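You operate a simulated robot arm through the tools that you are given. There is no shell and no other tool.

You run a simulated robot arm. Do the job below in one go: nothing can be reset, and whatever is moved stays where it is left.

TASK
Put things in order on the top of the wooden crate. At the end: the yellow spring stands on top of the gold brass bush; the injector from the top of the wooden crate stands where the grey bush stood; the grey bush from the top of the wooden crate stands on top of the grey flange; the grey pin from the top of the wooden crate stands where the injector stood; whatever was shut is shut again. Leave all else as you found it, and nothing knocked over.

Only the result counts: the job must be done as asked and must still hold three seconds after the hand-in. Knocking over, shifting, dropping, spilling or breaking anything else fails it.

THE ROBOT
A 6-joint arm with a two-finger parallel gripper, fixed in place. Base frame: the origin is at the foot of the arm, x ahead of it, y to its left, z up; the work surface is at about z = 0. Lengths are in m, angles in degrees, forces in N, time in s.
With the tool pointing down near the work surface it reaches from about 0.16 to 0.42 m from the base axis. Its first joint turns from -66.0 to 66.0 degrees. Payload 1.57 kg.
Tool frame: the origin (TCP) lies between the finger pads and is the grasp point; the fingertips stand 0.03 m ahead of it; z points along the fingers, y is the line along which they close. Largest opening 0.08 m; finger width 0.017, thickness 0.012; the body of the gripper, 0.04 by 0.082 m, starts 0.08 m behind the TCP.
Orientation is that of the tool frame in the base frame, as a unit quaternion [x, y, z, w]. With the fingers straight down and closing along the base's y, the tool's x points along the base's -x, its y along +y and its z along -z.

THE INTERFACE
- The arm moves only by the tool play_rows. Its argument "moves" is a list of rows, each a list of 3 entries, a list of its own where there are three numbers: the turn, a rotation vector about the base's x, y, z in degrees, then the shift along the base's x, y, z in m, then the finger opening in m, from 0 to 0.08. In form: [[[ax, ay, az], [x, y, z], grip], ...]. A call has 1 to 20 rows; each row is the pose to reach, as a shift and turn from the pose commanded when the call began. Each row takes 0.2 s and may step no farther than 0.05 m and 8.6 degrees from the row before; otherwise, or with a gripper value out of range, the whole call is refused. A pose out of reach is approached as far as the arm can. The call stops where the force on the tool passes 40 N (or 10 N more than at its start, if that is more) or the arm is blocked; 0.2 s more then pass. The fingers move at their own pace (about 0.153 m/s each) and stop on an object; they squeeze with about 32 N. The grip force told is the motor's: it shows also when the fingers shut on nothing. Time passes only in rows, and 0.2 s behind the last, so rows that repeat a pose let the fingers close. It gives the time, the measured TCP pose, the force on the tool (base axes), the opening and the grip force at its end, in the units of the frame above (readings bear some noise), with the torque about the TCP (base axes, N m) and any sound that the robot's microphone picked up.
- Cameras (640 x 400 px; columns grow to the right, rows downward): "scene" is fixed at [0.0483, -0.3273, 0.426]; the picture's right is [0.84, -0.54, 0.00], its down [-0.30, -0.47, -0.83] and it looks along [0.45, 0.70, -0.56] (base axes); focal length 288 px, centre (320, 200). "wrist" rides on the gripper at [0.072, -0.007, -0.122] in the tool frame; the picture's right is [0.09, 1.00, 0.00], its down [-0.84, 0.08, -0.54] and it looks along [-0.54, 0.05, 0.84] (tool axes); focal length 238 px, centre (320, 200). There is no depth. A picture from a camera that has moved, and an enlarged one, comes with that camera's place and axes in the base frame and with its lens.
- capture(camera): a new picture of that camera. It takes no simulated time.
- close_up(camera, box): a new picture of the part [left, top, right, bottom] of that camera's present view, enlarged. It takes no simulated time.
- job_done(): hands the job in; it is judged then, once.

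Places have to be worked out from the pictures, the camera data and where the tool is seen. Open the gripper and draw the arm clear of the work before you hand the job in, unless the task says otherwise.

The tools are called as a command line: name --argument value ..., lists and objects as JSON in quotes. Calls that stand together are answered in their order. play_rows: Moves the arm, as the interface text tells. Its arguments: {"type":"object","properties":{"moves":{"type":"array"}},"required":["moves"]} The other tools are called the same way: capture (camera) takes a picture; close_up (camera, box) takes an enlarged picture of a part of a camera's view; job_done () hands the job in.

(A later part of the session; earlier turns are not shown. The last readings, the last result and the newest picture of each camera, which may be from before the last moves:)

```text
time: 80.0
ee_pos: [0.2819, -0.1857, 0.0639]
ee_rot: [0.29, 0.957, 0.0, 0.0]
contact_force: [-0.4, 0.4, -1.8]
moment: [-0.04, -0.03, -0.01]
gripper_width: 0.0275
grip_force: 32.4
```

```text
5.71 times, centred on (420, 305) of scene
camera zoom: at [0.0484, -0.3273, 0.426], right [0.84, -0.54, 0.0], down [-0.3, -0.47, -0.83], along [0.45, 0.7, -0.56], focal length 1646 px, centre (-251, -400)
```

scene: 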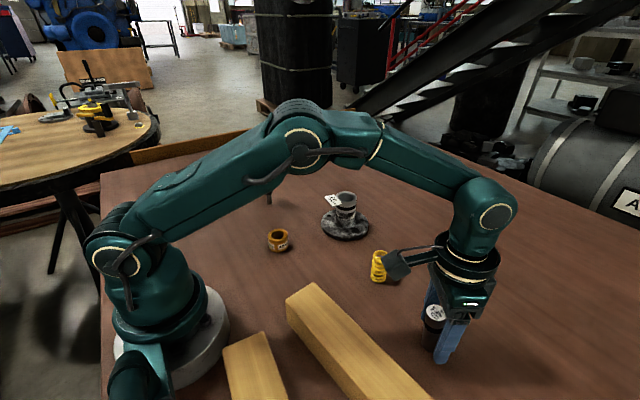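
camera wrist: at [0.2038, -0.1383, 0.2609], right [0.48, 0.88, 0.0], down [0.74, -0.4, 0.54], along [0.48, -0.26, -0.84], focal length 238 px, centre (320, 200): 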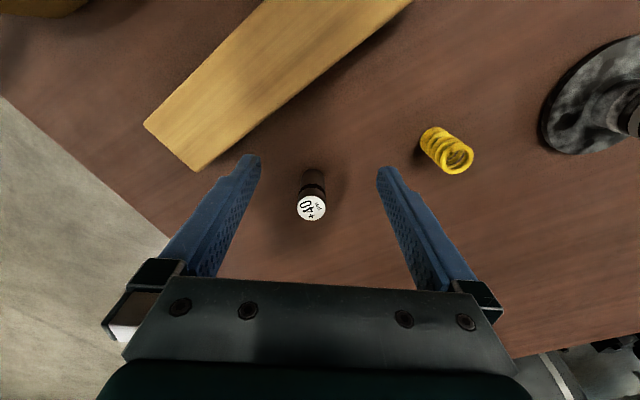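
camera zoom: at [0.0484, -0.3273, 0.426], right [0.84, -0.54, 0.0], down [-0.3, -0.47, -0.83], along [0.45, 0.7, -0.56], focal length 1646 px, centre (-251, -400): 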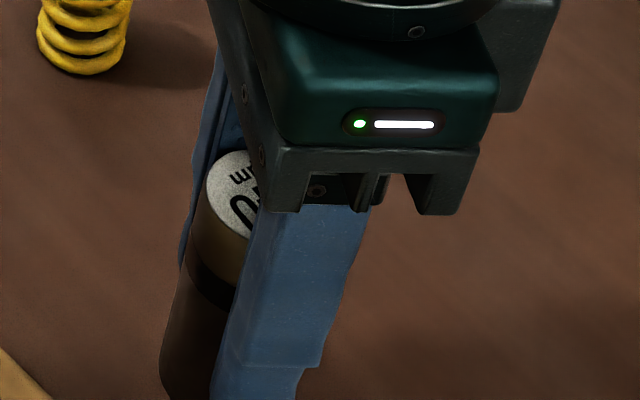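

Held alignment now matches the original upright pickup within ~0.4°. I move back to the injector's spot at hover height with a tiny pitch trim.

play_rows --moves '[[[0.2, 0.3, 0], [0.018, -0.0124, 0], 0.015], [[0.2, 0.3, 0], [0.0358, -0.0247, 0], 0.015], [[0.2, 0.3, 0], [0.0358, -0.0247, -0.01], 0.015], [[0.2, 0.3, 0], [0.0358, -0.0247, -0.016], 0.015], [[0.2, 0.3, 0], [0.0358, -0.0247, -0.016], 0.015]]'

close_up --camera "scene" --box '[400, 290, 480, 360]'

close_up --camera "wrist" --box '[250, 90, 400, 240]'

```text
time: 81.2
ee_pos: [0.3178, -0.209, 0.0475]
ee_rot: [0.291, 0.957, 0.001, -0.003]
contact_force: [0.6, 0.5, -2.6]
moment: [0.0, 0.05, -0.03]
gripper_width: 0.0274
grip_force: 32.2
```

```text
5.71 times, centred on (440, 325) of scene
camera zoom: at [0.0484, -0.3273, 0.426], right [0.84, -0.54, 0.0], down [-0.3, -0.47, -0.83], along [0.45, 0.7, -0.56], focal length 1646 px, centre (-366, -514)
```

zoom: 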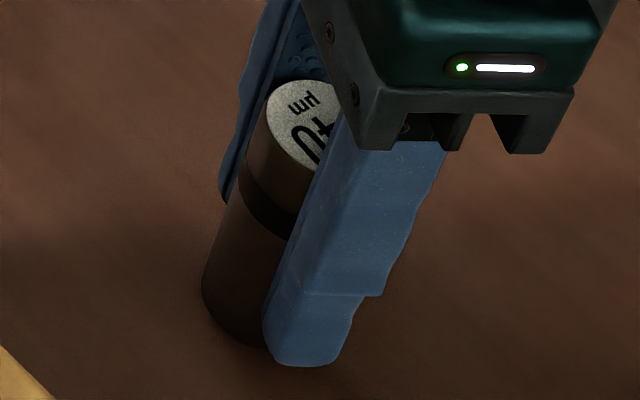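

```text
2.67 times, centred on (325, 165) of wrist
camera zoom: at [0.2554, -0.1756, 0.1711], right [0.48, 0.88, 0.0], down [0.74, -0.4, 0.54], along [0.47, -0.25, -0.84], focal length 636 px, centre (307, 293)
```

zoom: 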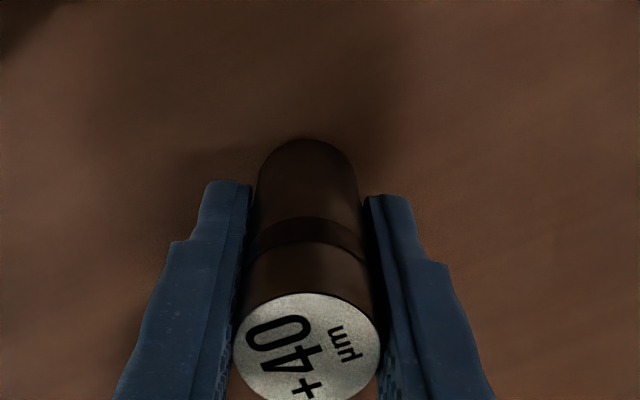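

Vertical; the foot needs about 4 mm more outward to match the target pixel. I shift (0.0033, -0.0022) and lower 2 mm.

play_rows --moves '[[[0, 0, 0], [0.0033, -0.0022, 0], 0.015], [[0, 0, 0], [0.0033, -0.0022, -0.001], 0.015], [[0, 0, 0], [0.0033, -0.0022, -0.002], 0.015], [[0, 0, 0], [0.0033, -0.0022, -0.002], 0.015]]'

close_up --camera "scene" --box '[400, 290, 480, 360]'

```text
time: 82.2
ee_pos: [0.3196, -0.2122, 0.0456]
ee_rot: [0.29, 0.957, 0.001, -0.003]
contact_force: [-0.1, -0.8, -2.3]
moment: [0.01, 0.01, 0.02]
gripper_width: 0.0276
grip_force: 32.2
```

```text
5.71 times, centred on (440, 325) of scene
camera zoom: at [0.0484, -0.3273, 0.426], right [0.84, -0.54, 0.0], down [-0.3, -0.47, -0.83], along [0.45, 0.7, -0.56], focal length 1646 px, centre (-366, -514)
```

zoom: 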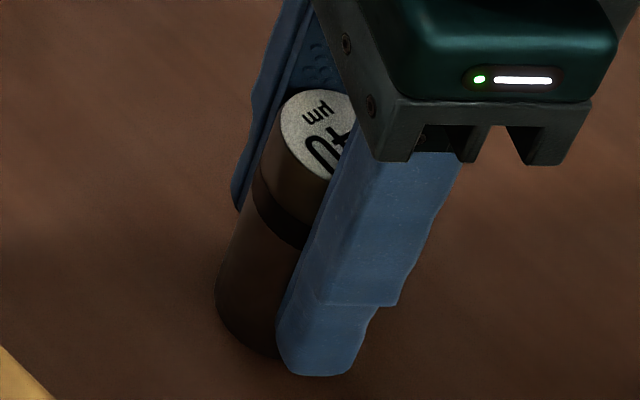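

Foot at the target pixel. I creep 0.5 mm at a time, watching for contact.

play_rows --moves '[[[0, 0, 0], [0, 0, -0.0005], 0.015], [[0, 0, 0], [0, 0, -0.0005], 0.015], [[0, 0, 0], [0, 0, -0.0005], 0.015]]'

```text
time: 83.0
ee_pos: [0.3207, -0.213, 0.0432]
ee_rot: [0.291, 0.957, 0.0, -0.003]
contact_force: [0.5, -0.4, -1.8]
moment: [-0.01, 0.0, 0.03]
gripper_width: 0.0276
grip_force: 32.1
```

No contact yet; another 0.4 mm.

play_rows --moves '[[[0, 0, 0], [0, 0, -0.0004], 0.015], [[0, 0, 0], [0, 0, -0.0004], 0.015], [[0, 0, 0], [0, 0, -0.0004], 0.015]]'

```text
time: 83.8
ee_pos: [0.3196, -0.2126, 0.0427]
ee_rot: [0.29, 0.957, 0.002, -0.004]
contact_force: [-0.1, -0.3, -2.7]
moment: [-0.01, 0.0, 0.01]
gripper_width: 0.0274
grip_force: 32.1
```

No contact yet; another 0.4 mm.

play_rows --moves '[[[0, 0, 0], [0, 0, -0.0004], 0.015], [[0, 0, 0], [0, 0, -0.0004], 0.015], [[0, 0, 0], [0, 0, -0.0004], 0.015]]'

```text
time: 84.6
ee_pos: [0.3212, -0.2121, 0.0441]
ee_rot: [0.289, 0.957, 0.001, -0.003]
contact_force: [-0.8, 0.0, -2.4]
moment: [0.02, -0.01, -0.02]
gripper_width: 0.0275
grip_force: 32.3
```

No contact yet; another 0.4 mm.

play_rows --moves '[[[0, 0, 0], [0, 0, -0.0004], 0.015], [[0, 0, 0], [0, 0, -0.0004], 0.015], [[0, 0, 0], [0, 0, -0.0004], 0.015]]'

```text
time: 85.4
ee_pos: [0.3204, -0.2115, 0.0449]
ee_rot: [0.29, 0.957, 0.001, -0.003]
contact_force: [-0.7, -2.4, 4.6]
moment: [-0.12, 0.06, 0.02]
gripper_width: 0.0275
grip_force: 31.8
```

Contact, ~7 N net with some lateral force. I back off 0.2 mm to relax it.

play_rows --moves '[[[0, 0, 0], [0, 0, 0.0002], 0.015], [[0, 0, 0], [0, 0, 0.0002], 0.015], [[0, 0, 0], [0, 0, 0.0002], 0.015]]'

close_up --camera "wrist" --box '[250, 90, 400, 240]'

close_up --camera "scene" --box '[400, 290, 480, 360]'

```text
time: 86.2
ee_pos: [0.3202, -0.2114, 0.0428]
ee_rot: [0.29, 0.957, 0.0, -0.002]
contact_force: [-4.1, -3.5, 13.4]
moment: [-0.18, 0.24, -0.02]
gripper_width: 0.0274
grip_force: 31.7
```

```text
2.67 times, centred on (325, 165) of wrist
camera zoom: at [0.2577, -0.1781, 0.1675], right [0.48, 0.88, 0.0], down [0.74, -0.4, 0.54], along [0.47, -0.26, -0.84], focal length 636 px, centre (307, 293)
```

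zoom: 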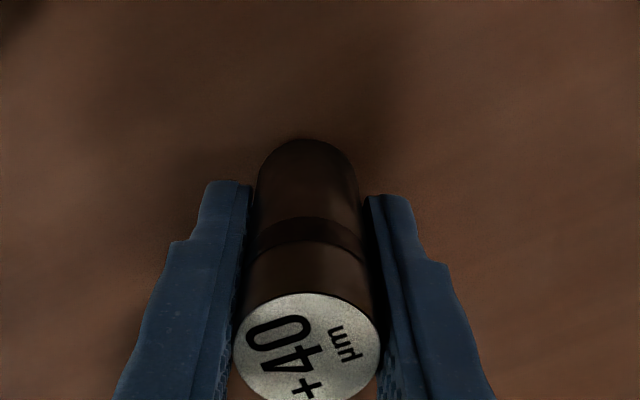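

```text
5.71 times, centred on (440, 325) of scene
camera zoom: at [0.0483, -0.3273, 0.4261], right [0.84, -0.54, 0.0], down [-0.3, -0.47, -0.83], along [0.45, 0.7, -0.56], focal length 1646 px, centre (-366, -514)
```

zoom: 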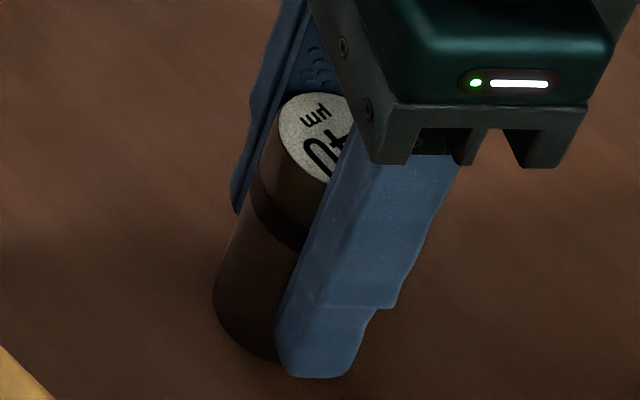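

The force crept up to 13 N, so the arm settles slowly toward its command. I raise 0.5 mm and let it settle longer.

play_rows --moves '[[[0, 0, 0], [0, 0, 0.0005], 0.015], [[0, 0, 0], [0, 0, 0.0005], 0.015], [[0, 0, 0], [0, 0, 0.0005], 0.015], [[0, 0, 0], [0, 0, 0.0005], 0.015], [[0, 0, 0], [0, 0, 0.0005], 0.015]]'

```text
time: 87.4
ee_pos: [0.32, -0.2115, 0.0431]
ee_rot: [0.29, 0.957, 0.0, -0.003]
contact_force: [0.9, 1.0, 2.0]
moment: [0.0, -0.05, 0.01]
gripper_width: 0.0275
grip_force: 31.9
```

Close to unloaded (net ~4 N). I raise 0.2 mm more so it releases without stored lateral force.

play_rows --moves '[[[0, 0, 0], [0, 0, 0.0002], 0.015], [[0, 0, 0], [0, 0, 0.0002], 0.015], [[0, 0, 0], [0, 0, 0.0002], 0.015], [[0, 0, 0], [0, 0, 0.0002], 0.015]]'

```text
time: 88.4
ee_pos: [0.3204, -0.2135, 0.0444]
ee_rot: [0.29, 0.957, 0.001, -0.004]
contact_force: [-0.3, 0.3, -1.0]
moment: [0.03, 0.02, 0.0]
gripper_width: 0.0274
grip_force: 31.4
```

Practically zero lateral force and about half the weight still carried. I open in one clean motion to 0.045 and check.

play_rows --moves '[[[0, 0, 0], [0, 0, 0], 0.045], [[0, 0, 0], [0, 0, 0], 0.045], [[0, 0, 0], [0, 0, 0], 0.045]]'

close_up --camera "wrist" --box '[250, 90, 400, 240]'

close_up --camera "scene" --box '[400, 290, 480, 360]'

```text
time: 89.2
ee_pos: [0.3204, -0.2128, 0.0445]
ee_rot: [0.291, 0.957, 0.001, -0.003]
contact_force: [0.3, 0.4, 0.3]
moment: [0.02, -0.04, -0.02]
gripper_width: 0.0448
grip_force: 0.0
```

```text
2.67 times, centred on (325, 165) of wrist
camera zoom: at [0.2572, -0.1786, 0.168], right [0.48, 0.88, 0.0], down [0.74, -0.4, 0.54], along [0.47, -0.26, -0.84], focal length 636 px, centre (307, 293)
```

zoom: 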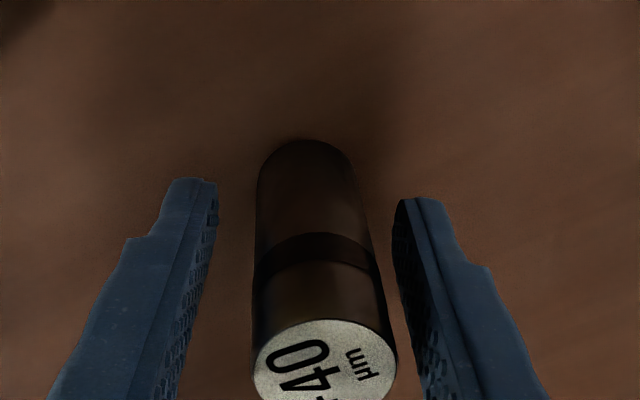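

```text
5.71 times, centred on (440, 325) of scene
camera zoom: at [0.0483, -0.3273, 0.426], right [0.84, -0.54, 0.0], down [-0.3, -0.47, -0.83], along [0.45, 0.7, -0.56], focal length 1646 px, centre (-366, -514)
```

zoom: 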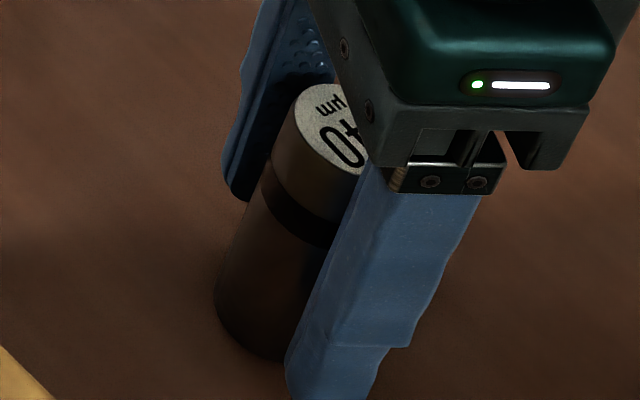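

Now it leans ~5° in a different direction (outward/+y), so the pin's foot itself rocks rather than sitting flat. I'll re-grip parallel to this lean, set it upright, and try relaxing the grip force gradually so it settles without a kick.

play_rows --moves '[[[1.1, 1.65, 0], [0, 0, 0], 0.05], [[2.2, 3.3, 0], [0, 0, 0], 0.05], [[2.2, 3.3, 0], [0, 0, 0], 0.05]]'

close_up --camera "wrist" --box '[250, 90, 400, 240]'

close_up --camera "scene" --box '[400, 290, 480, 360]'

```text
time: 90.0
ee_pos: [0.3198, -0.2133, 0.0453]
ee_rot: [0.29, 0.956, 0.011, -0.036]
contact_force: [0.1, -0.5, -0.5]
moment: [-0.04, -0.01, 0.01]
gripper_width: 0.0502
grip_force: 0.1
```

```text
2.67 times, centred on (325, 165) of wrist
camera zoom: at [0.2642, -0.1839, 0.1732], right [0.48, 0.88, 0.01], down [0.77, -0.42, 0.48], along [0.42, -0.22, -0.88], focal length 636 px, centre (307, 293)
```

zoom: 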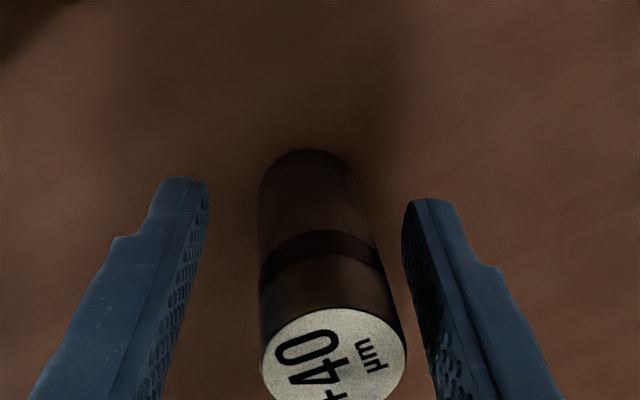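

```text
5.71 times, centred on (440, 325) of scene
camera zoom: at [0.0483, -0.3273, 0.426], right [0.84, -0.54, 0.0], down [-0.3, -0.47, -0.83], along [0.45, 0.7, -0.56], focal length 1646 px, centre (-366, -514)
```

zoom: 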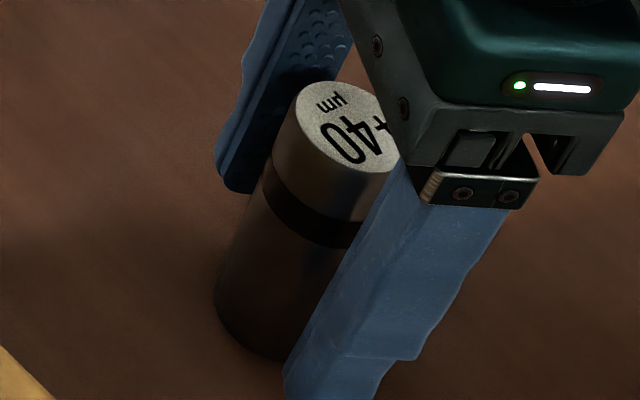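

Tool is parallel to the pin now. I close, lift 4 mm, and rotate exactly upright.

play_rows --moves '[[[0, 0, 0], [0, 0, 0], 0.036], [[0, 0, 0], [0, 0, 0], 0.03], [[0, 0, 0], [0, 0, 0], 0.02], [[0, 0, 0], [0, 0, 0], 0.015], [[0, 0, 0], [0, 0, 0.005], 0.015], [[-1.2, -1.8, 0], [0, 0, 0.005], 0.015], [[-2.4, -3.6, 0], [0, 0, 0.005], 0.015], [[-2.4, -3.6, 0], [0, 0, 0.005], 0.015], [[-2.4, -3.6, 0], [0, 0, 0.005], 0.015]]'

close_up --camera "wrist" --box '[250, 90, 400, 240]'

close_up --camera "scene" --box '[400, 290, 480, 360]'

```text
time: 92.0
ee_pos: [0.3185, -0.2117, 0.0501]
ee_rot: [0.29, 0.957, 0.0, 0.001]
contact_force: [-0.9, -0.1, -3.0]
moment: [0.01, 0.01, 0.03]
gripper_width: 0.0274
grip_force: 31.9
```

```text
2.67 times, centred on (325, 165) of wrist
camera zoom: at [0.2558, -0.178, 0.1735], right [0.48, 0.88, 0.0], down [0.74, -0.4, 0.54], along [0.48, -0.26, -0.84], focal length 636 px, centre (307, 293)
```

zoom: 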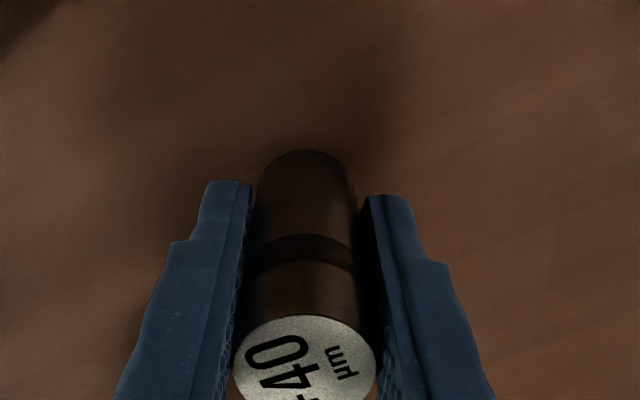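

```text
5.71 times, centred on (440, 325) of scene
camera zoom: at [0.0483, -0.3273, 0.426], right [0.84, -0.54, 0.0], down [-0.3, -0.47, -0.83], along [0.45, 0.7, -0.56], focal length 1646 px, centre (-366, -514)
```

zoom: 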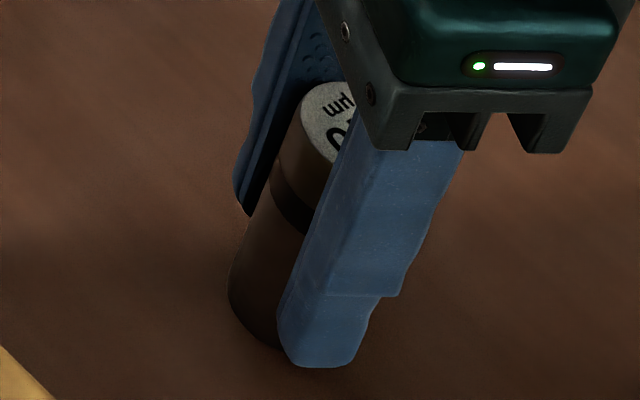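

Slight outward lean of ~1.4° remains in the grip. I trim the pitch by that and shift 3 mm inward so the foot matches the target, then verify.

play_rows --moves '[[[-0.78, -1.16, 0], [-0.0027, 0.0018, 0], 0.015], [[-0.78, -1.16, 0], [-0.0027, 0.0018, -0.002], 0.015], [[-0.78, -1.16, 0], [-0.0027, 0.0018, -0.003], 0.015], [[-0.78, -1.16, 0], [-0.0027, 0.0018, -0.003], 0.015], [[-0.78, -1.16, 0], [-0.0027, 0.0018, -0.003], 0.015]]'

close_up --camera "scene" --box '[400, 290, 480, 360]'

```text
time: 93.2
ee_pos: [0.3171, -0.2094, 0.0469]
ee_rot: [0.291, 0.957, -0.003, 0.011]
contact_force: [-0.7, -0.8, -2.8]
moment: [0.03, 0.06, -0.01]
gripper_width: 0.0274
grip_force: 31.6
```

```text
5.71 times, centred on (440, 325) of scene
camera zoom: at [0.0484, -0.3273, 0.426], right [0.84, -0.54, 0.0], down [-0.3, -0.47, -0.83], along [0.45, 0.7, -0.56], focal length 1646 px, centre (-366, -514)
```

zoom: 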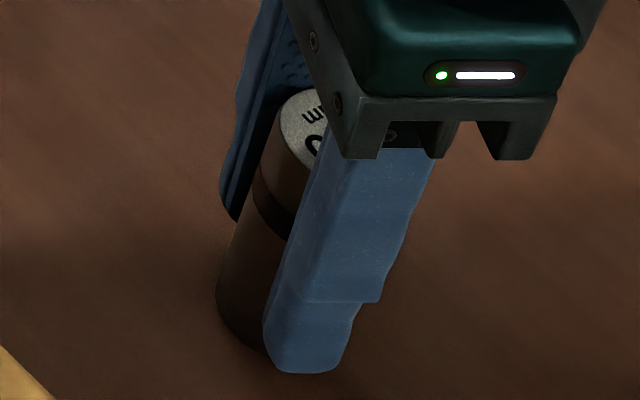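

Vertical within ~0.3° and on the spot. I creep down, giving time to settle.

play_rows --moves '[[[0, 0, 0], [0, 0, -0.0008], 0.015], [[0, 0, 0], [0, 0, -0.0008], 0.015], [[0, 0, 0], [0, 0, -0.0008], 0.015], [[0, 0, 0], [0, 0, -0.0008], 0.015]]'

```text
time: 94.2
ee_pos: [0.3169, -0.2102, 0.0465]
ee_rot: [0.29, 0.957, -0.004, 0.012]
contact_force: [-0.7, 0.2, -1.4]
moment: [-0.01, 0.02, 0.01]
gripper_width: 0.0275
grip_force: 31.5
```

No clear contact yet; 0.5 mm more.

play_rows --moves '[[[0, 0, 0], [0, 0, -0.0005], 0.015], [[0, 0, 0], [0, 0, -0.0005], 0.015], [[0, 0, 0], [0, 0, -0.0005], 0.015], [[0, 0, 0], [0, 0, -0.0005], 0.015]]'

```text
time: 95.2
ee_pos: [0.317, -0.2114, 0.045]
ee_rot: [0.29, 0.957, -0.004, 0.012]
contact_force: [-0.4, 0.0, -2.0]
moment: [-0.02, 0.04, 0.0]
gripper_width: 0.0273
grip_force: 32.2
```

Not yet; 0.4 mm more.

play_rows --moves '[[[0, 0, 0], [0, 0, -0.0004], 0.015], [[0, 0, 0], [0, 0, -0.0004], 0.015], [[0, 0, 0], [0, 0, -0.0004], 0.015], [[0, 0, 0], [0, 0, -0.0004], 0.015]]'

```text
time: 96.2
ee_pos: [0.3168, -0.2111, 0.0459]
ee_rot: [0.291, 0.957, -0.003, 0.011]
contact_force: [-0.1, -0.4, -2.5]
moment: [0.02, 0.03, -0.04]
gripper_width: 0.0272
grip_force: 31.7
```

Not yet; 0.4 mm more.

play_rows --moves '[[[0, 0, 0], [0, 0, -0.0004], 0.015], [[0, 0, 0], [0, 0, -0.0004], 0.015], [[0, 0, 0], [0, 0, -0.0004], 0.015], [[0, 0, 0], [0, 0, -0.0004], 0.015]]'

```text
time: 97.2
ee_pos: [0.317, -0.2115, 0.0443]
ee_rot: [0.29, 0.957, -0.004, 0.012]
contact_force: [2.2, 1.0, 10.3]
moment: [0.04, -0.15, 0.02]
gripper_width: 0.0272
grip_force: 32.1
```

Contact at 10 N. I raise 0.3 mm and settle, then start relaxing the grip in small steps.

play_rows --moves '[[[0, 0, 0], [0, 0, 0.0003], 0.015], [[0, 0, 0], [0, 0, 0.0003], 0.015], [[0, 0, 0], [0, 0, 0.0003], 0.015], [[0, 0, 0], [0, 0, 0.0003], 0.015], [[0, 0, 0], [0, 0, 0.0003], 0.026], [[0, 0, 0], [0, 0, 0.0003], 0.026]]'

```text
time: 98.6
ee_pos: [0.3169, -0.2109, 0.0451]
ee_rot: [0.29, 0.957, -0.003, 0.011]
contact_force: [0.8, -0.3, -0.6]
moment: [-0.04, -0.03, -0.01]
gripper_width: 0.0274
grip_force: 32.3
```

Light contact; grip still 32 N at command 0.026. I try 0.0268 and 0.0271 to see whether the force eases.

play_rows --moves '[[[0, 0, 0], [0, 0, 0], 0.0268], [[0, 0, 0], [0, 0, 0], 0.0268]]'

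play_rows --moves '[[[0, 0, 0], [0, 0, 0], 0.0271], [[0, 0, 0], [0, 0, 0], 0.0271]]'

```text
time: 99.2
ee_pos: [0.317, -0.2104, 0.0455]
ee_rot: [0.289, 0.957, -0.004, 0.012]
contact_force: [-0.4, 0.0, -1.2]
moment: [-0.02, 0.04, 0.03]
gripper_width: 0.0275
grip_force: 0.2
```

```text
time: 99.8
ee_pos: [0.317, -0.2101, 0.044]
ee_rot: [0.29, 0.957, -0.004, 0.011]
contact_force: [-0.8, -0.7, -0.1]
moment: [0.01, 0.03, -0.02]
gripper_width: 0.0279
grip_force: 0.4
```

Grip force dropped to zero with the pads barely touching. I look before opening further.

close_up --camera "wrist" --box '[250, 90, 400, 240]'

close_up --camera "scene" --box '[400, 290, 480, 360]'

```text
2.67 times, centred on (325, 165) of wrist
camera zoom: at [0.2509, -0.1753, 0.1665], right [0.48, 0.88, 0.0], down [0.73, -0.39, 0.56], along [0.49, -0.27, -0.83], focal length 636 px, centre (307, 293)
```

zoom: 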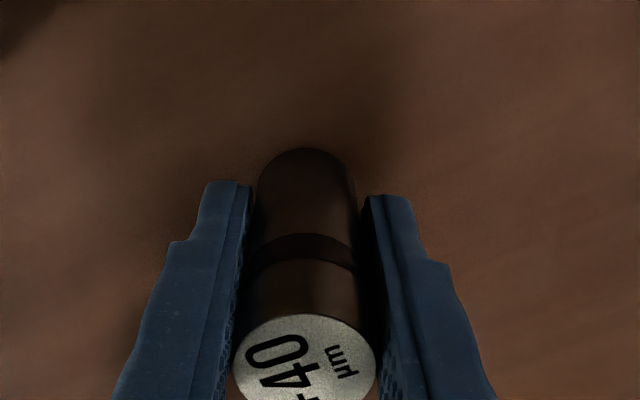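

```text
5.71 times, centred on (440, 325) of scene
camera zoom: at [0.0483, -0.3273, 0.426], right [0.84, -0.54, 0.0], down [-0.3, -0.47, -0.83], along [0.45, 0.7, -0.56], focal length 1646 px, centre (-366, -514)
```

zoom: 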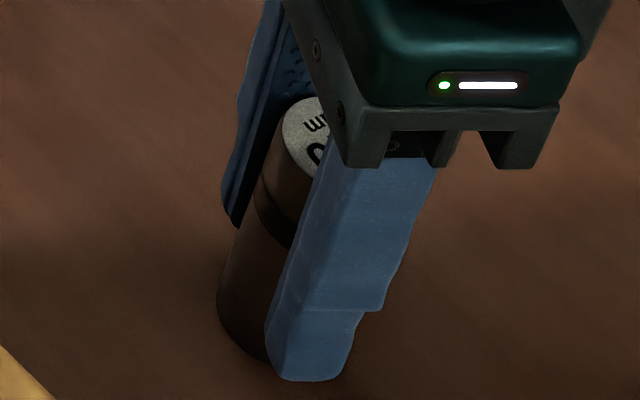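

Still upright with the grip relaxed. I continue opening in very small increments.

play_rows --moves '[[[0, 0, 0], [0, 0, 0], 0.0273], [[0, 0, 0], [0, 0, 0], 0.0275], [[0, 0, 0], [0, 0, 0], 0.0277], [[0, 0, 0], [0, 0, 0], 0.028], [[0, 0, 0], [0, 0, 0], 0.0283], [[0, 0, 0], [0, 0, 0], 0.0283]]'

close_up --camera "wrist" --box '[250, 90, 400, 240]'

close_up --camera "scene" --box '[400, 290, 480, 360]'

```text
time: 101.2
ee_pos: [0.3166, -0.2114, 0.0448]
ee_rot: [0.289, 0.957, -0.003, 0.012]
contact_force: [-0.4, -0.4, -0.3]
moment: [0.01, -0.01, -0.01]
gripper_width: 0.0278
grip_force: 0.1
```

```text
2.67 times, centred on (325, 165) of wrist
camera zoom: at [0.2509, -0.1752, 0.1664], right [0.48, 0.88, 0.0], down [0.73, -0.39, 0.56], along [0.49, -0.27, -0.83], focal length 636 px, centre (307, 293)
```

zoom: 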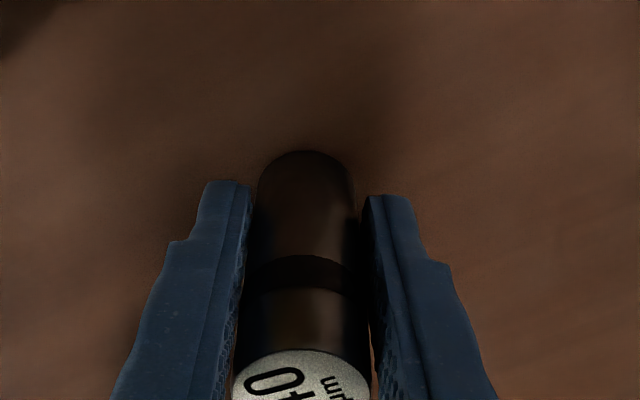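

```text
5.71 times, centred on (440, 325) of scene
camera zoom: at [0.0483, -0.3273, 0.426], right [0.84, -0.54, 0.0], down [-0.3, -0.47, -0.83], along [0.45, 0.7, -0.56], focal length 1646 px, centre (-366, -514)
```

zoom: 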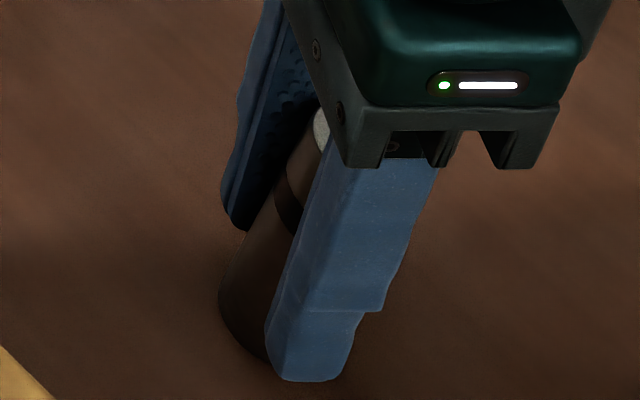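

It tipped outward again to the same ~6° rest angle: it settles at ~6° in whichever direction it starts, so its foot isn't flat and this is its stable resting state, standing on the right spot. I'll leave it standing there: open fully, lift straight out, and check it from a distance.

play_rows --moves '[[[0, 0, 0], [0, 0, 0], 0.035], [[0, 0, 0], [0, 0, 0], 0.05], [[0, 0, 0], [0, 0, 0], 0.08], [[0, 0, 0], [0, 0, 0.02], 0.08], [[0, 0, 0], [0, 0, 0.05], 0.08], [[0, 0, 0], [0, 0, 0.08], 0.08], [[0.7, 1.0, 0], [-0.025, 0.018, 0.09], 0.08], [[0.7, 1.0, 0], [-0.055, 0.04, 0.09], 0.08], [[0.7, 1.0, 0], [-0.055, 0.04, 0.09], 0.08]]'

close_up --camera "scene" --box '[400, 290, 480, 360]'

capture --camera "wrist"

capture --camera "scene"

```text
time: 103.2
ee_pos: [0.2618, -0.1694, 0.1361]
ee_rot: [0.29, 0.957, 0.0, 0.002]
contact_force: [0.1, 0.0, 0.2]
moment: [0.0, -0.02, -0.01]
gripper_width: 0.0803
grip_force: 0.0
```

```text
5.71 times, centred on (440, 325) of scene
camera zoom: at [0.0483, -0.3273, 0.426], right [0.84, -0.54, 0.0], down [-0.3, -0.47, -0.83], along [0.45, 0.7, -0.56], focal length 1646 px, centre (-366, -514)
```

zoom: 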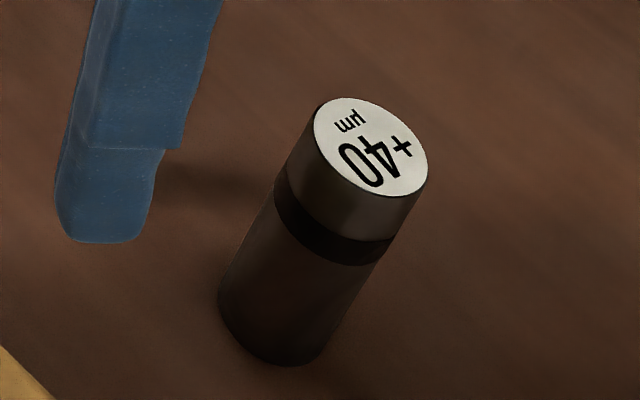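

```text
taken
camera wrist: at [0.1985, -0.1344, 0.2591], right [0.48, 0.88, 0.0], down [0.74, -0.4, 0.55], along [0.48, -0.26, -0.84], focal length 238 px, centre (320, 200)
```

wrist: 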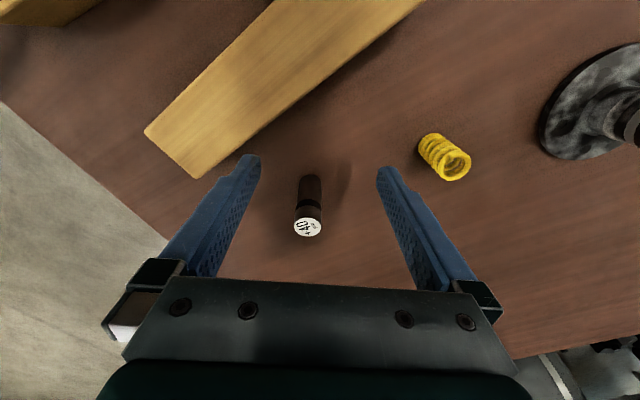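

```text
taken
```

scene: 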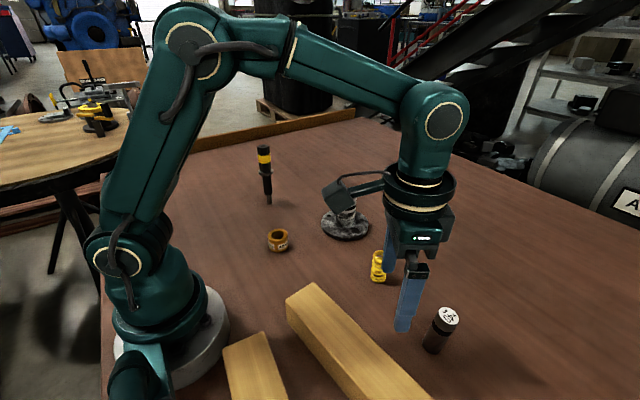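

The pin is standing freely on the target spot, with its slight natural lean. Next is the spring: I move above it (about (0.341, -0.074)) to measure it closely.

play_rows --moves '[[[0, 0, 7], [0.015, 0.03, 0.005], 0.08], [[0, 0, 14], [0.04, 0.06, 0.005], 0.08], [[0, 0, 21], [0.075, 0.093, 0.005], 0.08], [[0, 0, 21], [0.075, 0.093, 0.005], 0.08]]'

capture --camera "wrist"

close_up --camera "wrist" --box '[260, 80, 380, 200]'

```text
time: 104.2
ee_pos: [0.3391, -0.0751, 0.1382]
ee_rot: [0.11, 0.994, 0.0, 0.001]
contact_force: [0.1, 0.0, -0.8]
moment: [-0.01, 0.0, 0.0]
gripper_width: 0.08
grip_force: 0.0
```

```text
taken
camera wrist: at [0.2668, -0.0645, 0.261], right [0.13, 0.99, 0.0], down [0.83, -0.11, 0.54], along [0.54, -0.07, -0.84], focal length 238 px, centre (320, 200)
```

wrist: 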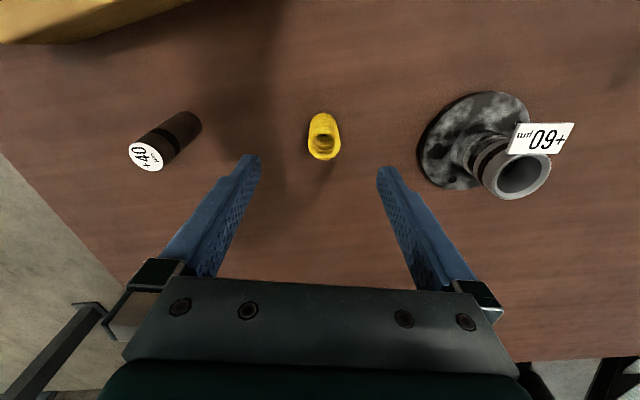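

```text
3.33 times, centred on (320, 140) of wrist
camera zoom: at [0.2668, -0.0645, 0.261], right [0.13, 0.99, 0.0], down [0.83, -0.11, 0.54], along [0.54, -0.07, -0.84], focal length 794 px, centre (320, 400)
```

zoom: 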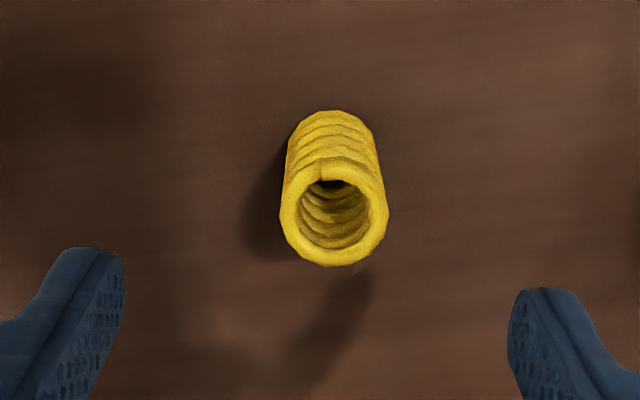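

Spring is centred within 3 mm: outer diameter ~0.029, upright. I shift 2.8 mm sideways, descend to z≈0.040 and close gently.

play_rows --moves '[[[0, 0, 0], [0.0006, 0.0027, -0.03], 0.08], [[0, 0, 0], [0.0006, 0.0027, -0.07], 0.08], [[0, 0, 0], [0.0006, 0.0027, -0.098], 0.08], [[0, 0, 0], [0.0006, 0.0027, -0.098], 0.05], [[0, 0, 0], [0.0006, 0.0027, -0.098], 0.035], [[0, 0, 0], [0.0006, 0.0027, -0.098], 0.03], [[0, 0, 0], [0.0006, 0.0027, -0.098], 0.02], [[0, 0, 0], [0.0006, 0.0027, -0.098], 0.02]]'

close_up --camera "wrist" --box '[250, 90, 400, 240]'

close_up --camera "scene" --box '[340, 220, 420, 290]'

```text
time: 106.0
ee_pos: [0.3404, -0.0736, 0.0393]
ee_rot: [0.111, 0.994, 0.0, 0.002]
contact_force: [0.0, 1.0, -0.1]
moment: [-0.01, -0.02, 0.01]
gripper_width: 0.0279
grip_force: 32.3
```

```text
2.67 times, centred on (325, 165) of wrist
camera zoom: at [0.2676, -0.0648, 0.1627], right [0.13, 0.99, 0.0], down [0.83, -0.11, 0.54], along [0.54, -0.07, -0.84], focal length 636 px, centre (307, 293)
```

zoom: 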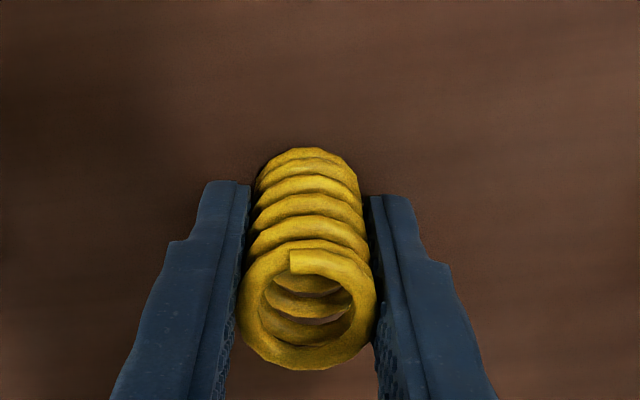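

```text
5.71 times, centred on (380, 255) of scene
camera zoom: at [0.0483, -0.3273, 0.426], right [0.84, -0.54, 0.0], down [-0.3, -0.47, -0.83], along [0.45, 0.7, -0.56], focal length 1646 px, centre (-23, -114)
```

zoom: 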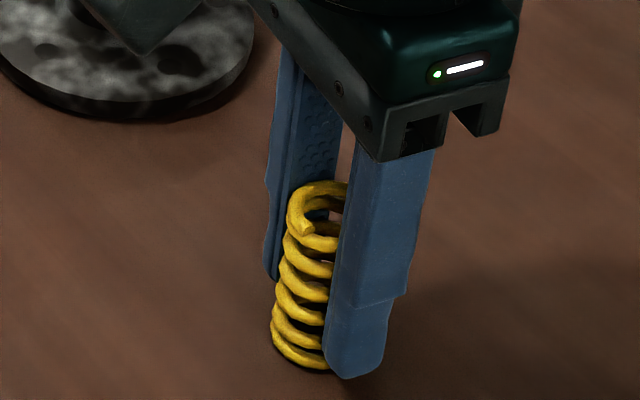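

Spring gripped squarely (0.0279). I lift it and carry it to above the brass bush for measurement.

play_rows --moves '[[[0, 0, 0], [0, 0, 0.02], 0.02], [[0, 0, 0], [0, 0, 0.06], 0.02], [[0, 0, 0], [-0.01, 0.01, 0.1], 0.02], [[0, 0, 0], [-0.035, 0.045, 0.1], 0.02], [[0, 0, 0], [-0.06, 0.08, 0.1], 0.02], [[0, 0, 0], [-0.085, 0.115, 0.1], 0.02], [[0, 0, 0], [-0.108, 0.15, 0.1], 0.02], [[0, 0, 0], [-0.1248, 0.1747, 0.1], 0.02], [[0, 0, 0], [-0.1248, 0.1747, 0.1], 0.02]]'

capture --camera "wrist"

close_up --camera "wrist" --box '[250, 90, 400, 240]'

close_up --camera "scene" --box '[230, 170, 330, 260]'

```text
time: 108.0
ee_pos: [0.215, 0.0995, 0.1439]
ee_rot: [0.11, 0.994, -0.001, 0.002]
contact_force: [0.0, 0.1, 0.0]
moment: [-0.01, 0.02, -0.01]
gripper_width: 0.0278
grip_force: 31.6
```

```text
taken
camera wrist: at [0.1429, 0.1092, 0.2666], right [0.13, 0.99, 0.0], down [0.83, -0.11, 0.54], along [0.54, -0.07, -0.84], focal length 238 px, centre (320, 200)
```

wrist: 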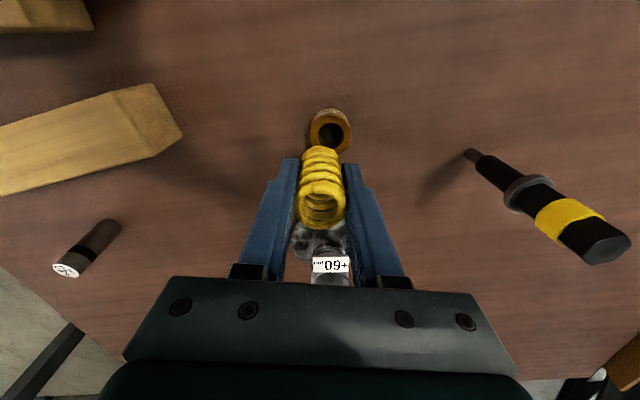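

```text
2.67 times, centred on (325, 165) of wrist
camera zoom: at [0.1429, 0.1092, 0.2666], right [0.13, 0.99, 0.0], down [0.83, -0.11, 0.54], along [0.54, -0.07, -0.84], focal length 636 px, centre (307, 293)
```

zoom: 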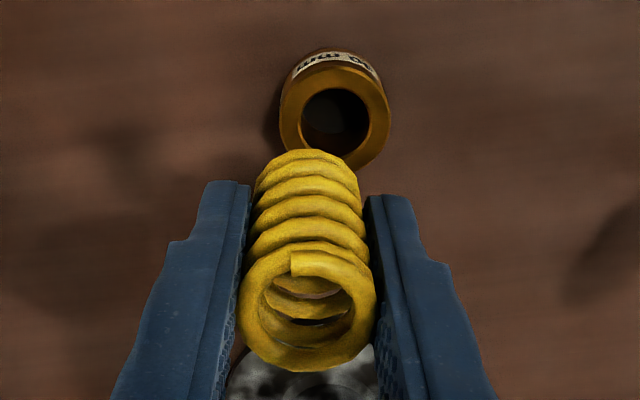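

```text
4.44 times, centred on (280, 215) of scene
camera zoom: at [0.0483, -0.3273, 0.426], right [0.84, -0.54, 0.0], down [-0.3, -0.47, -0.83], along [0.45, 0.7, -0.56], focal length 1280 px, centre (498, 133)
```

zoom: 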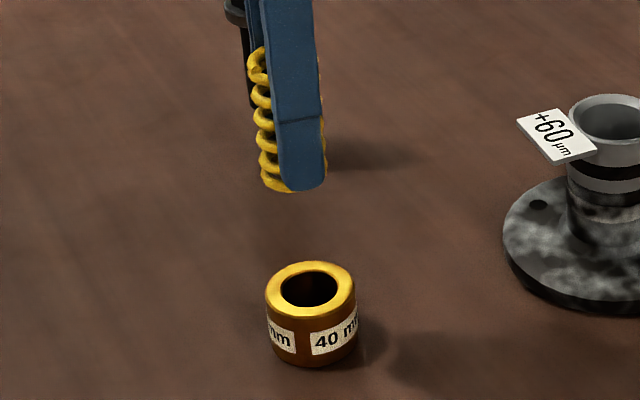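

Brass bush: outer 40 mm, hole ~25 mm, located ~10 mm to the tool's +y. The spring (28–29 mm outside) will sit on its rim. I shift (0.0022, 0.0099) and lower to ~1 cm above it.

play_rows --moves '[[[0, 0, 0], [0.0022, 0.0099, 0], 0.02], [[0, 0, 0], [0.0022, 0.0099, -0.03], 0.02], [[0, 0, 0], [0.0022, 0.0099, -0.055], 0.02], [[0, 0, 0], [0.0022, 0.0099, -0.055], 0.02]]'

close_up --camera "wrist" --box '[260, 90, 380, 200]'

close_up --camera "scene" --box '[250, 190, 314, 260]'

```text
time: 109.0
ee_pos: [0.2157, 0.109, 0.086]
ee_rot: [0.112, 0.994, 0.0, 0.002]
contact_force: [-0.3, 0.4, -1.5]
moment: [0.0, 0.02, 0.02]
gripper_width: 0.0281
grip_force: 32.2
```

```text
3.64 times, centred on (320, 145) of wrist
camera zoom: at [0.1438, 0.1184, 0.21], right [0.13, 0.99, 0.0], down [0.83, -0.11, 0.54], along [0.54, -0.07, -0.84], focal length 867 px, centre (320, 400)
```

zoom: 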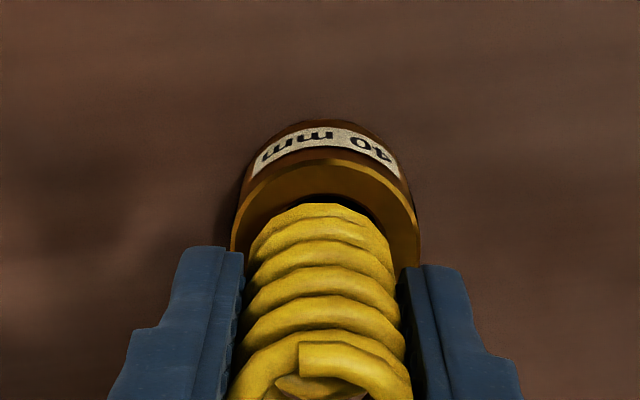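

```text
5.71 times, centred on (282, 225) of scene
camera zoom: at [0.0483, -0.3273, 0.426], right [0.84, -0.54, 0.0], down [-0.3, -0.47, -0.83], along [0.45, 0.7, -0.56], focal length 1646 px, centre (537, 57)
```

zoom: 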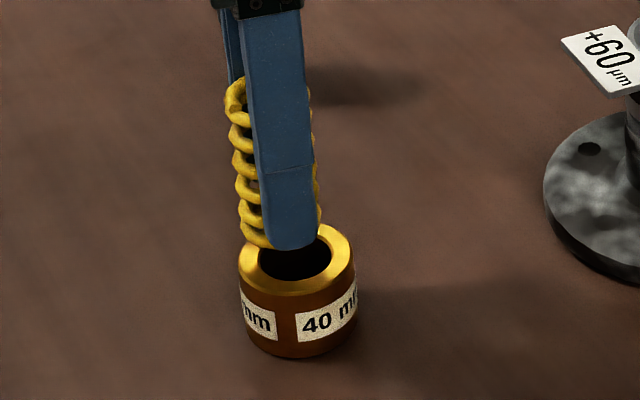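

Comparing both views, the brass bush is ~30 mm tall and the spring should move ~5 mm outward. I apply (0.005, 0) and lower 9 mm, then re-check.

play_rows --moves '[[[0, 0, 0], [0.005, 0, 0], 0.02], [[0, 0, 0], [0.005, 0, -0.005], 0.02], [[0, 0, 0], [0.005, 0, -0.009], 0.02], [[0, 0, 0], [0.005, 0, -0.009], 0.02], [[0, 0, 0], [0.005, 0, -0.009], 0.02]]'

close_up --camera "wrist" --box '[260, 90, 380, 200]'

close_up --camera "scene" --box '[258, 205, 306, 255]'

```text
time: 110.2
ee_pos: [0.2201, 0.1092, 0.0773]
ee_rot: [0.11, 0.994, 0.0, 0.002]
contact_force: [0.1, 0.4, -0.4]
moment: [0.04, -0.01, 0.02]
gripper_width: 0.0279
grip_force: 31.7
```

```text
3.64 times, centred on (320, 145) of wrist
camera zoom: at [0.1484, 0.1179, 0.2007], right [0.13, 0.99, 0.0], down [0.83, -0.11, 0.54], along [0.54, -0.07, -0.84], focal length 867 px, centre (320, 400)
```

zoom: 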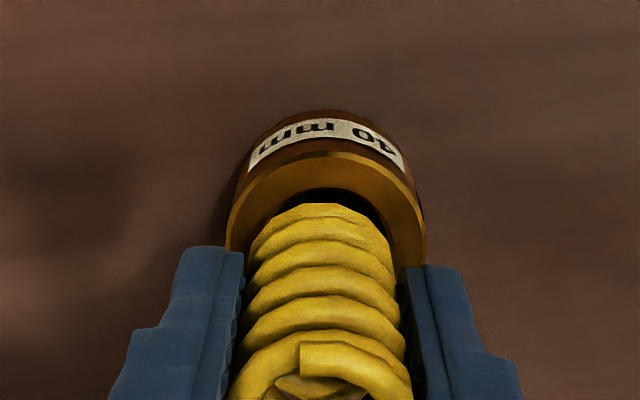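

```text
8.00 times, centred on (282, 230) of scene
camera zoom: at [0.0483, -0.3273, 0.426], right [0.84, -0.54, 0.0], down [-0.3, -0.47, -0.83], along [0.45, 0.7, -0.56], focal length 2304 px, centre (624, -40)
```

zoom: 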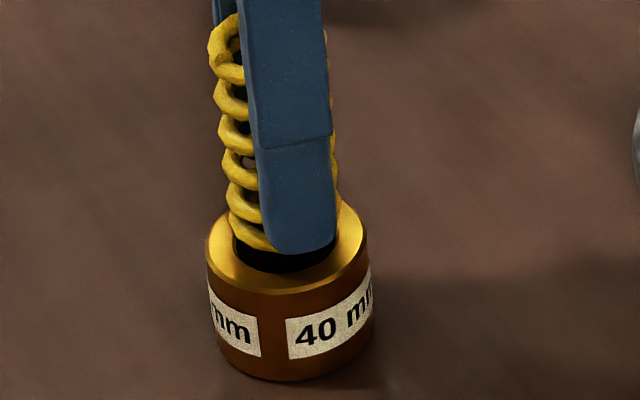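

Well aligned now (within ~1 mm). I nudge (0.0006, 0.0006), lower 5 mm, and then creep to contact.

play_rows --moves '[[[0, 0, 0], [0.0006, 0.0006, -0.003], 0.02], [[0, 0, 0], [0.0006, 0.0006, -0.005], 0.02], [[0, 0, 0], [0.0006, 0.0006, -0.005], 0.02], [[0, 0, 0], [0.0006, 0.0006, -0.005], 0.02]]'

close_up --camera "scene" --box '[258, 205, 306, 255]'

close_up --camera "wrist" --box '[280, 110, 360, 190]'

```text
time: 111.2
ee_pos: [0.221, 0.1096, 0.0738]
ee_rot: [0.111, 0.994, 0.0, 0.002]
contact_force: [-0.3, 0.4, -0.6]
moment: [-0.03, 0.02, -0.01]
gripper_width: 0.0277
grip_force: 32.3
```

```text
8.00 times, centred on (282, 230) of scene
camera zoom: at [0.0483, -0.3273, 0.426], right [0.84, -0.54, 0.0], down [-0.3, -0.47, -0.83], along [0.45, 0.7, -0.56], focal length 2304 px, centre (624, -40)
```

zoom: 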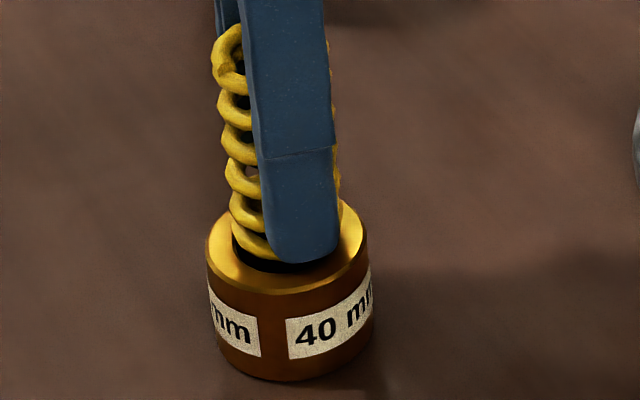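

```text
5.00 times, centred on (320, 150) of wrist
camera zoom: at [0.1493, 0.1192, 0.1964], right [0.13, 0.99, 0.0], down [0.83, -0.11, 0.54], along [0.54, -0.07, -0.84], focal length 1192 px, centre (320, 450)
```

zoom: 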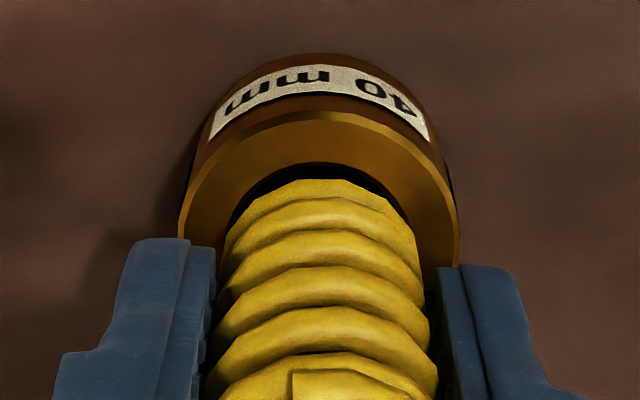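

Nearly there; averaging both views suggests a small shift of (-0.0015, -0.0005). I apply it and lower 2.5 mm.

play_rows --moves '[[[0, 0, 0], [-0.0015, -0.0005, 0], 0.02], [[0, 0, 0], [-0.0015, -0.0005, -0.0015], 0.02], [[0, 0, 0], [-0.0015, -0.0005, -0.0025], 0.02], [[0, 0, 0], [-0.0015, -0.0005, -0.0025], 0.02], [[0, 0, 0], [-0.0015, -0.0005, -0.0025], 0.02]]'

close_up --camera "scene" --box '[262, 215, 302, 250]'

close_up --camera "wrist" --box '[280, 110, 360, 190]'

```text
time: 112.4
ee_pos: [0.2198, 0.1101, 0.0706]
ee_rot: [0.111, 0.994, 0.001, 0.002]
contact_force: [-2.0, -1.3, 24.0]
moment: [-0.07, 0.03, 0.04]
gripper_width: 0.028
grip_force: 31.8
```

```text
11.43 times, centred on (282, 232) of scene
camera zoom: at [0.0483, -0.3274, 0.426], right [0.84, -0.54, 0.0], down [-0.3, -0.47, -0.83], along [0.45, 0.7, -0.56], focal length 3292 px, centre (754, -171)
```

zoom: 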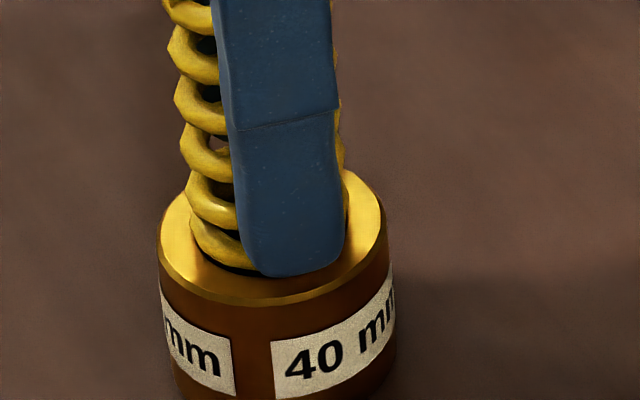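

```text
5.00 times, centred on (320, 150) of wrist
camera zoom: at [0.1481, 0.1188, 0.1933], right [0.13, 0.99, 0.0], down [0.83, -0.11, 0.55], along [0.54, -0.07, -0.84], focal length 1192 px, centre (320, 450)
```

zoom: 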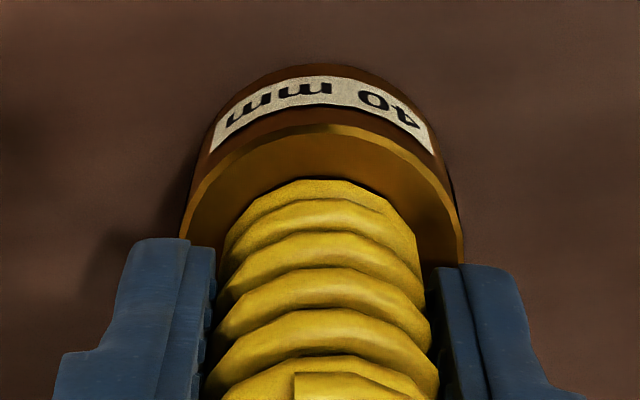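

Contact (24 N) and, accounting for wire thickness, alignment is within ~1 mm. I back off 0.5 mm to unload.

play_rows --moves '[[[0, 0, 0], [0, 0, 0.0005], 0.02], [[0, 0, 0], [0, 0, 0.0005], 0.02], [[0, 0, 0], [0, 0, 0.0005], 0.02], [[0, 0, 0], [0, 0, 0.0005], 0.02]]'

```text
time: 113.4
ee_pos: [0.2199, 0.1077, 0.071]
ee_rot: [0.111, 0.994, 0.0, 0.002]
contact_force: [-0.8, 0.1, 0.6]
moment: [0.03, -0.04, 0.0]
gripper_width: 0.028
grip_force: 32.0
```

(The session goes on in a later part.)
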